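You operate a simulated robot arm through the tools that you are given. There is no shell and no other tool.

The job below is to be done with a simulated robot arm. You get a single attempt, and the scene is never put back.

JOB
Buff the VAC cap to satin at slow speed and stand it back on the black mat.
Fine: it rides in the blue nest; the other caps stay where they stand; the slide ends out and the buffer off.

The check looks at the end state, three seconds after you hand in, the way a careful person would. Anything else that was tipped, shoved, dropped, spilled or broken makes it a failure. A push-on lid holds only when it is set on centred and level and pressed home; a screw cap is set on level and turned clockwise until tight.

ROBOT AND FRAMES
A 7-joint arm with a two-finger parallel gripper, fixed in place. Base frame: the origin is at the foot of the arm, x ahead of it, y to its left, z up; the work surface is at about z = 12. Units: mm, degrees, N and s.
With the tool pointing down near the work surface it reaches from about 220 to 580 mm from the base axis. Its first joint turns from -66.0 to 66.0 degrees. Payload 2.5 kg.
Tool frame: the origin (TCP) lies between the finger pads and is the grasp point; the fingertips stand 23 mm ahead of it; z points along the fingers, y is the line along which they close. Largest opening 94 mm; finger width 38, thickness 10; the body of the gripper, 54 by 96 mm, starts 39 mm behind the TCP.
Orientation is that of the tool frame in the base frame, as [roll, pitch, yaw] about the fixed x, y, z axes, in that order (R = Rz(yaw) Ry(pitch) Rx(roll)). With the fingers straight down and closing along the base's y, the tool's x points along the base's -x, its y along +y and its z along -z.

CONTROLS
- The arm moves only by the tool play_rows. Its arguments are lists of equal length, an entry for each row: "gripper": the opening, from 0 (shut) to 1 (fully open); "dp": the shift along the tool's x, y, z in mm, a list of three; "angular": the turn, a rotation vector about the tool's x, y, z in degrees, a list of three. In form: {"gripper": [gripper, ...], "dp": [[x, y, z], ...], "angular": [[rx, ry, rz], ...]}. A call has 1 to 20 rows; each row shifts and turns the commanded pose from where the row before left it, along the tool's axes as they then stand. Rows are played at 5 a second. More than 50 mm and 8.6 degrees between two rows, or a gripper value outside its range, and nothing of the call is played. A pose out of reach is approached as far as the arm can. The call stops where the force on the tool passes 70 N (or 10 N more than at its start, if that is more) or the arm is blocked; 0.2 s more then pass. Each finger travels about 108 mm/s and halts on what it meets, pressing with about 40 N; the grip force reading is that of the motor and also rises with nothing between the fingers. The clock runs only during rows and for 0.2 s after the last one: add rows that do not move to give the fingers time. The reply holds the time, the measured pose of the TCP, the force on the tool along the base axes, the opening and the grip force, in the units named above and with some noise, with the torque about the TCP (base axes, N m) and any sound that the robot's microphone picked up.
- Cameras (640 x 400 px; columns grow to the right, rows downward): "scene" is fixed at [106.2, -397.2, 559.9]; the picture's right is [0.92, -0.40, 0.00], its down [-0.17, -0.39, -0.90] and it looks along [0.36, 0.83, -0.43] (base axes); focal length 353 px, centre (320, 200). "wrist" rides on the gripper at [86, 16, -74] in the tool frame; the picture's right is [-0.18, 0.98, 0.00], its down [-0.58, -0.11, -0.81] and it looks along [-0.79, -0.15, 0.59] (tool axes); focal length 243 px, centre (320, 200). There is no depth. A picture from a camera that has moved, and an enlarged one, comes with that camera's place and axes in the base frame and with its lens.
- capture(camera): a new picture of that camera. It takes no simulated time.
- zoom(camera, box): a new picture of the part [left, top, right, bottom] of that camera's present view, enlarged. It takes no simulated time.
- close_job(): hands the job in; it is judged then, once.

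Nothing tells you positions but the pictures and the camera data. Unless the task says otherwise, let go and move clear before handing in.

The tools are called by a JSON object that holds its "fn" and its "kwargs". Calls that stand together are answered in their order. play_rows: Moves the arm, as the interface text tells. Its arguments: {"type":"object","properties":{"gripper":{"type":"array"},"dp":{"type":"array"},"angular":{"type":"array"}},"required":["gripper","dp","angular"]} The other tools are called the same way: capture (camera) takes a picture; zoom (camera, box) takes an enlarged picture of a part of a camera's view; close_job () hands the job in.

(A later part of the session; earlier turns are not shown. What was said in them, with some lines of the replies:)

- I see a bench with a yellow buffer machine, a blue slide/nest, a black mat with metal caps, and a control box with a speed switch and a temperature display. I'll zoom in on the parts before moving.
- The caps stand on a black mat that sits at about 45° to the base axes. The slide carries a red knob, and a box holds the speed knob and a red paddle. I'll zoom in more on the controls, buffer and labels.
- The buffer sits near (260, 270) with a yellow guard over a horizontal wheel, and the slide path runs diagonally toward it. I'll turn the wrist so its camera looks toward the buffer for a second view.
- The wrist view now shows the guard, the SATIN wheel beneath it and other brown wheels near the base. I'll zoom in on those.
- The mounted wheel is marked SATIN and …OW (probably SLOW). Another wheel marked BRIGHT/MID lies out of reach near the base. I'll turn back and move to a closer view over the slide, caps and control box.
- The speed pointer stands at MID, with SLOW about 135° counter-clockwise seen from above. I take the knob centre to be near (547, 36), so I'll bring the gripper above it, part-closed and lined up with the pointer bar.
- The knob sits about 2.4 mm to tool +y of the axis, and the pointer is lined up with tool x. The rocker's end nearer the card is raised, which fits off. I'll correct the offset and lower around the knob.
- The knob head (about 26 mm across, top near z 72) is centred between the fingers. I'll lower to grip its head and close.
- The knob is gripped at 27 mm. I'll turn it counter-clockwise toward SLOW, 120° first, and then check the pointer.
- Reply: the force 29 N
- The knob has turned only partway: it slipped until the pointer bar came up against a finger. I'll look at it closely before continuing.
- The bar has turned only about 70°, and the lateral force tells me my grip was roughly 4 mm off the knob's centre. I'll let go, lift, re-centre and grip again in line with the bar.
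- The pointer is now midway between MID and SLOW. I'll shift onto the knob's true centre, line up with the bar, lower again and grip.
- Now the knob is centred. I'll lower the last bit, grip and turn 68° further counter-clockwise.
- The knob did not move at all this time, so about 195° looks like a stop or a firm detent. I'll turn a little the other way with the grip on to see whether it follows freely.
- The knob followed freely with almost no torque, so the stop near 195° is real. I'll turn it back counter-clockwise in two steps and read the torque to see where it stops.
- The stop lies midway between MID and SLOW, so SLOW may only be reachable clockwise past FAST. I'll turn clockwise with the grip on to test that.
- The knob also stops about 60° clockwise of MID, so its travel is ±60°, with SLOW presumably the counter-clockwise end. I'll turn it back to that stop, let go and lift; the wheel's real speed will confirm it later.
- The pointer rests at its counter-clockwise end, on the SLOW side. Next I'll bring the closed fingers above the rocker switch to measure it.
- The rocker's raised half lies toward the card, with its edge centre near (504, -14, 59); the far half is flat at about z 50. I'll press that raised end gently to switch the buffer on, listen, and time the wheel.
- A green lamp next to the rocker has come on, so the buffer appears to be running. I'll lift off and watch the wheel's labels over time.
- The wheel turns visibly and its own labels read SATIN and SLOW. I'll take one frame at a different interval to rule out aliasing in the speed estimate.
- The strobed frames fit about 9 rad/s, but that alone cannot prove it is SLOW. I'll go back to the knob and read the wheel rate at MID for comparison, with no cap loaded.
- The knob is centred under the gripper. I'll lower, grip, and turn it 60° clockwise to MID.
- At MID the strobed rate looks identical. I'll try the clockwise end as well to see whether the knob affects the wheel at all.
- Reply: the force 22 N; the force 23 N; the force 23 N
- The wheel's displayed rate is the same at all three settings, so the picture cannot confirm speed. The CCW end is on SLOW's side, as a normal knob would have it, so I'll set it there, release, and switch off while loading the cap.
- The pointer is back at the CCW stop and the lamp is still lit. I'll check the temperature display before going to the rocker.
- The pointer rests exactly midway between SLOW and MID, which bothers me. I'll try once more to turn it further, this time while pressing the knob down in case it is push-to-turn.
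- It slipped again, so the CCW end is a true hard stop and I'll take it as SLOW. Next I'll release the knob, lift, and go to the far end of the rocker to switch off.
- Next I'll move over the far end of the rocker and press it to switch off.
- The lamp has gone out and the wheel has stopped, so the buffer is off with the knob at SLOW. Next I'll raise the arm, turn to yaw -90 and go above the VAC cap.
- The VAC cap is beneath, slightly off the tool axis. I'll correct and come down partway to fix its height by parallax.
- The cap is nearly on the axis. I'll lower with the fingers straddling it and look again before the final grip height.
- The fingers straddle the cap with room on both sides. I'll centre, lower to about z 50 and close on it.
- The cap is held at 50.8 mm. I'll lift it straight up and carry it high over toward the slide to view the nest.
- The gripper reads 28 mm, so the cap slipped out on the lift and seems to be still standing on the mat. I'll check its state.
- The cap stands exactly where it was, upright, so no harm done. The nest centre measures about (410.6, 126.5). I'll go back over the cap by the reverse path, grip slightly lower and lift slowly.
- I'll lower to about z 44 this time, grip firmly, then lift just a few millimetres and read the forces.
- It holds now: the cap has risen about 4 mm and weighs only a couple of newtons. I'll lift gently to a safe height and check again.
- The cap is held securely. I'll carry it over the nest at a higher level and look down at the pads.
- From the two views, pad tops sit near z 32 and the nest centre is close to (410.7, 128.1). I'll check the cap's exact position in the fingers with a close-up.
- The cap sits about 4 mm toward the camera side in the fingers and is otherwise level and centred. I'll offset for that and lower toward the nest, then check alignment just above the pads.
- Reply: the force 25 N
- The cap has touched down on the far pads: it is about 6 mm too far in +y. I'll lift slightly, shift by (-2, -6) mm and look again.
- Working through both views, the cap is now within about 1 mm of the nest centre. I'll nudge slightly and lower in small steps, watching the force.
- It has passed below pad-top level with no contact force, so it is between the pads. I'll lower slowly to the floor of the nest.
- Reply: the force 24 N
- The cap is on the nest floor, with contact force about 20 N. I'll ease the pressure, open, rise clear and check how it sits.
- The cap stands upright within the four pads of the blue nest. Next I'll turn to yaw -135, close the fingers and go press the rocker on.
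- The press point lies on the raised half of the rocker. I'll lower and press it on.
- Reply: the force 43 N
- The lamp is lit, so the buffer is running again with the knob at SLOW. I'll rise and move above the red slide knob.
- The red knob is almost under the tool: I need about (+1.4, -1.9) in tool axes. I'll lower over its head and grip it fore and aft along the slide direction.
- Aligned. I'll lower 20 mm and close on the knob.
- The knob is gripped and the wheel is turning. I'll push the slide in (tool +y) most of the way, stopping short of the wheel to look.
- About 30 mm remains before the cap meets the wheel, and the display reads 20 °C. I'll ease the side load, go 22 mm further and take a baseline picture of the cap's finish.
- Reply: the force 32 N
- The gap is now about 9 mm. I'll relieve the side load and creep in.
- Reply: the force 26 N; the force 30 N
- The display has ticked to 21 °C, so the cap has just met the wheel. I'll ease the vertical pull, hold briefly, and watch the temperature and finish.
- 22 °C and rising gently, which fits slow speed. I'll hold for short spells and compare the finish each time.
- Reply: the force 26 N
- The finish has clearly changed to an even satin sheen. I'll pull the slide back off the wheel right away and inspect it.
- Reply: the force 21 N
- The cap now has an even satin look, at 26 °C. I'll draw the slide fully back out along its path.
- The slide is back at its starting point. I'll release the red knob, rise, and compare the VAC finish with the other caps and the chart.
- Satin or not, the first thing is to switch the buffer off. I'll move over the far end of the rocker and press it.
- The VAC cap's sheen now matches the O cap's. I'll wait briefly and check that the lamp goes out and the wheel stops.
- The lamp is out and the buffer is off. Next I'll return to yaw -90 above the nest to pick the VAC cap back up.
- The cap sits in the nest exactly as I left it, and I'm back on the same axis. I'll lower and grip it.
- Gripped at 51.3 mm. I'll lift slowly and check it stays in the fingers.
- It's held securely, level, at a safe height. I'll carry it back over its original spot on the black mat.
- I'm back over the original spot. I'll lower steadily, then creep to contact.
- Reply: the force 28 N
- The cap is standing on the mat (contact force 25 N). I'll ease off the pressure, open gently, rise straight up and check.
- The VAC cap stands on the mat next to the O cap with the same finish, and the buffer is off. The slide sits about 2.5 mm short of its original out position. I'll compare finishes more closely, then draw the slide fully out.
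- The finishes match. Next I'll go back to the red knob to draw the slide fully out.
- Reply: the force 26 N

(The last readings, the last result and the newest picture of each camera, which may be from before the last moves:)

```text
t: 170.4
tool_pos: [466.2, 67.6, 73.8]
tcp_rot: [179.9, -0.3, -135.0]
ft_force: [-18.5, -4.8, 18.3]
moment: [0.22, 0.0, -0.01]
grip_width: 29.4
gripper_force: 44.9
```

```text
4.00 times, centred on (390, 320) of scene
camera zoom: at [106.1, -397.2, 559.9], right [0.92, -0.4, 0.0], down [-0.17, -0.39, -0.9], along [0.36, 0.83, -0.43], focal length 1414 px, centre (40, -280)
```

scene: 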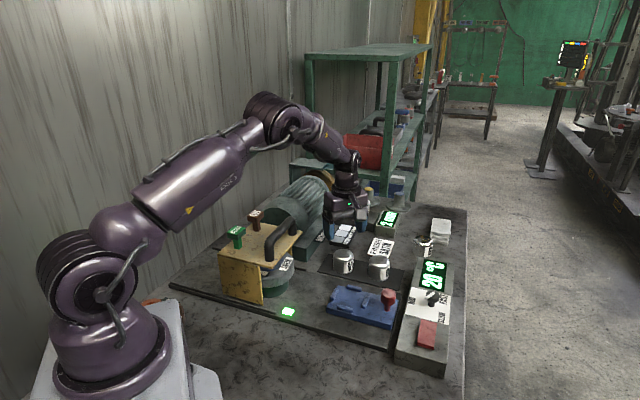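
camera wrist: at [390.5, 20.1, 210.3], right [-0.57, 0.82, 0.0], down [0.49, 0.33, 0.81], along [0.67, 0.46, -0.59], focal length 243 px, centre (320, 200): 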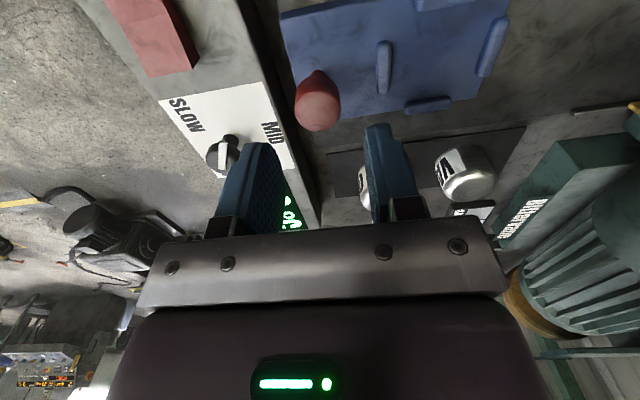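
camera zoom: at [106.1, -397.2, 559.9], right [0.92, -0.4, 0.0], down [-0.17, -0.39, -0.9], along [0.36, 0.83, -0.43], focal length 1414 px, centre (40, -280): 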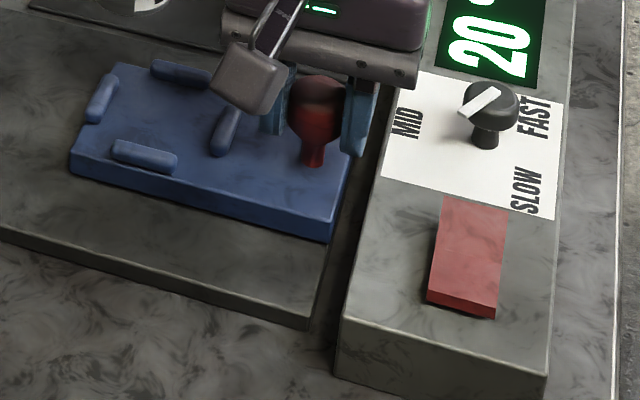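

The slide is back on its out stop, with the corner exactly where it began. I'll release the knob, rise straight up and move clear.

{"fn": "play_rows", "kwargs": {"gripper": [0.35, 0.48, 0.48, 0.48, 0.48, 0.48, 0.48, 0.48, 0.48, 0.48], "dp": [[0, 0, 0], [0, 0, 0], [0, 0, 0], [0, 0, -8], [0, 0, -14], [0, 0, -18], [0, 0, -20], [0, 0, -20], [0, 0, -20], [0, 0, -20]], "angular": [[0, 0, 0], [0, 0, 0], [0, 0, 0], [0, 0, 0], [0, 0, 0], [0, 0, 0], [0, 0, 0], [0, 0, 0], [0, 0, 0], [0, 0, 0]]}}

{"fn": "capture", "kwargs": {"camera": "scene"}}

{"fn": "zoom", "kwargs": {"camera": "scene", "box": [310, 270, 470, 370]}}

{"fn": "zoom", "kwargs": {"camera": "scene", "box": [310, 220, 470, 320]}}

{"fn": "zoom", "kwargs": {"camera": "scene", "box": [200, 200, 360, 300]}}

```text
t: 172.6
tool_pos: [466.5, 69.5, 192.8]
tcp_rot: [179.9, 0.0, -134.9]
ft_force: [0.5, -0.1, 0.6]
moment: [0.0, -0.02, 0.0]
grip_width: 45.1
gripper_force: 0.0
```

```text
taken
```

scene: 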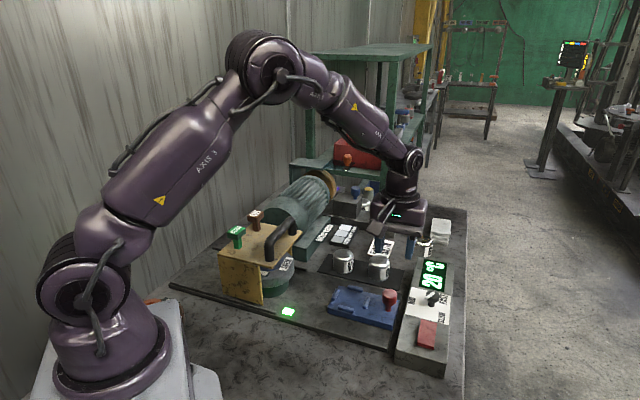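

```text
4.00 times, centred on (390, 320) of scene
camera zoom: at [106.2, -397.2, 559.9], right [0.92, -0.4, 0.0], down [-0.17, -0.39, -0.9], along [0.36, 0.83, -0.43], focal length 1414 px, centre (40, -280)
```

zoom: 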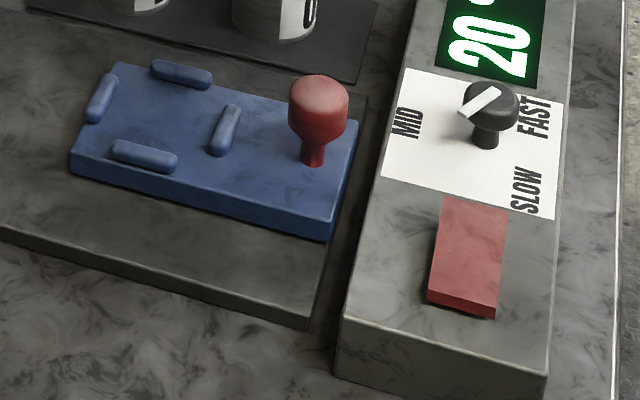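

```text
4.00 times, centred on (390, 270) of scene
camera zoom: at [106.2, -397.2, 559.9], right [0.92, -0.4, 0.0], down [-0.17, -0.39, -0.9], along [0.36, 0.83, -0.43], focal length 1414 px, centre (40, -80)
```

zoom: 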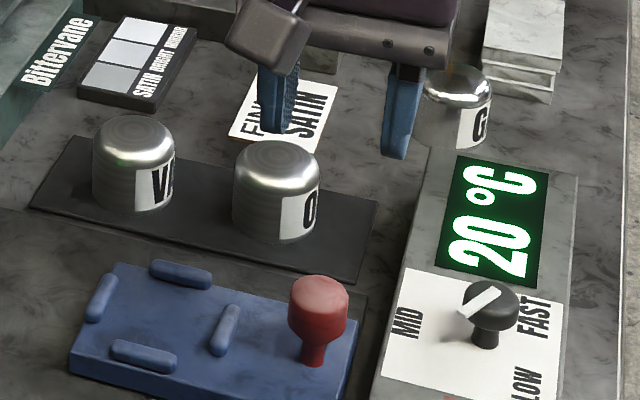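

```text
4.00 times, centred on (280, 250) of scene
camera zoom: at [106.2, -397.2, 559.9], right [0.92, -0.4, 0.0], down [-0.17, -0.39, -0.9], along [0.36, 0.83, -0.43], focal length 1414 px, centre (480, 0)
```

zoom: 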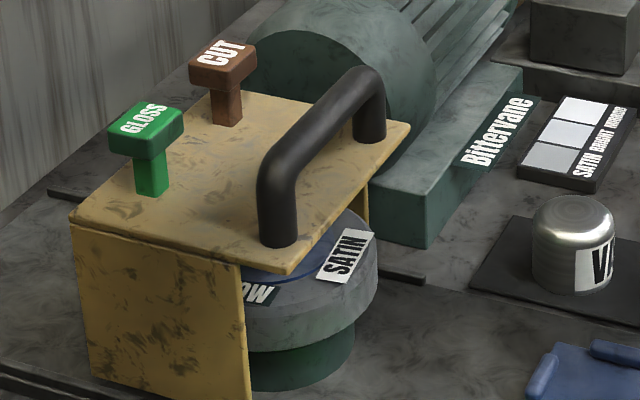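

Everything checks out, so I'm handing in. The VAC cap stands on its original spot on the black mat with a satin finish, and the other caps haven't moved. The slide is fully out, the wheel is stopped with the rocker off and its lamp out, and the arm is clear. One thing I couldn't confirm is the speed. The knob is at its stop on the SLOW side, but the stop falls short of the SLOW label and the wheel looked the same at every setting.

{"fn": "close_job", "kwargs": {}}

```text
The job is handed in.
```

I buffed the VAC cap to what looks like satin and stood it back on its original spot on the black mat. I could not confirm that the buffer actually ran at slow speed.

- **Speed:** The knob turns only about 60° either side of MID. I set it to its stop on the SLOW side, but there the pointer sits midway between the MID and SLOW labels. The wheel looked the same at that stop, at MID and near the FAST end. Heating was gentle: the display went from 20 to 26 °C over about three seconds of contact.
- **Finish:** The cap changed from dull and ringed to an even sheen. I pulled it off the wheel as soon as that showed. It now looks the same as the O cap, but I had only the pictures to judge by and no confirmed satin cap to compare against.
- **Handling:** The cap slipped out of the grip on my first lift and stayed standing where it was. It also touched down on the nest pads once before I lined it up. I saw no marks on it.
- **Everything else:**
  - The cap rode in the blue nest throughout.
  - The O and G caps have not moved. The P cap was not in my last views, but nothing I did went near it.
  - The slide is fully out on its stop.
  - The buffer is off, with the wheel stopped and the lamp out.
  - The arm is raised clear of the bench.
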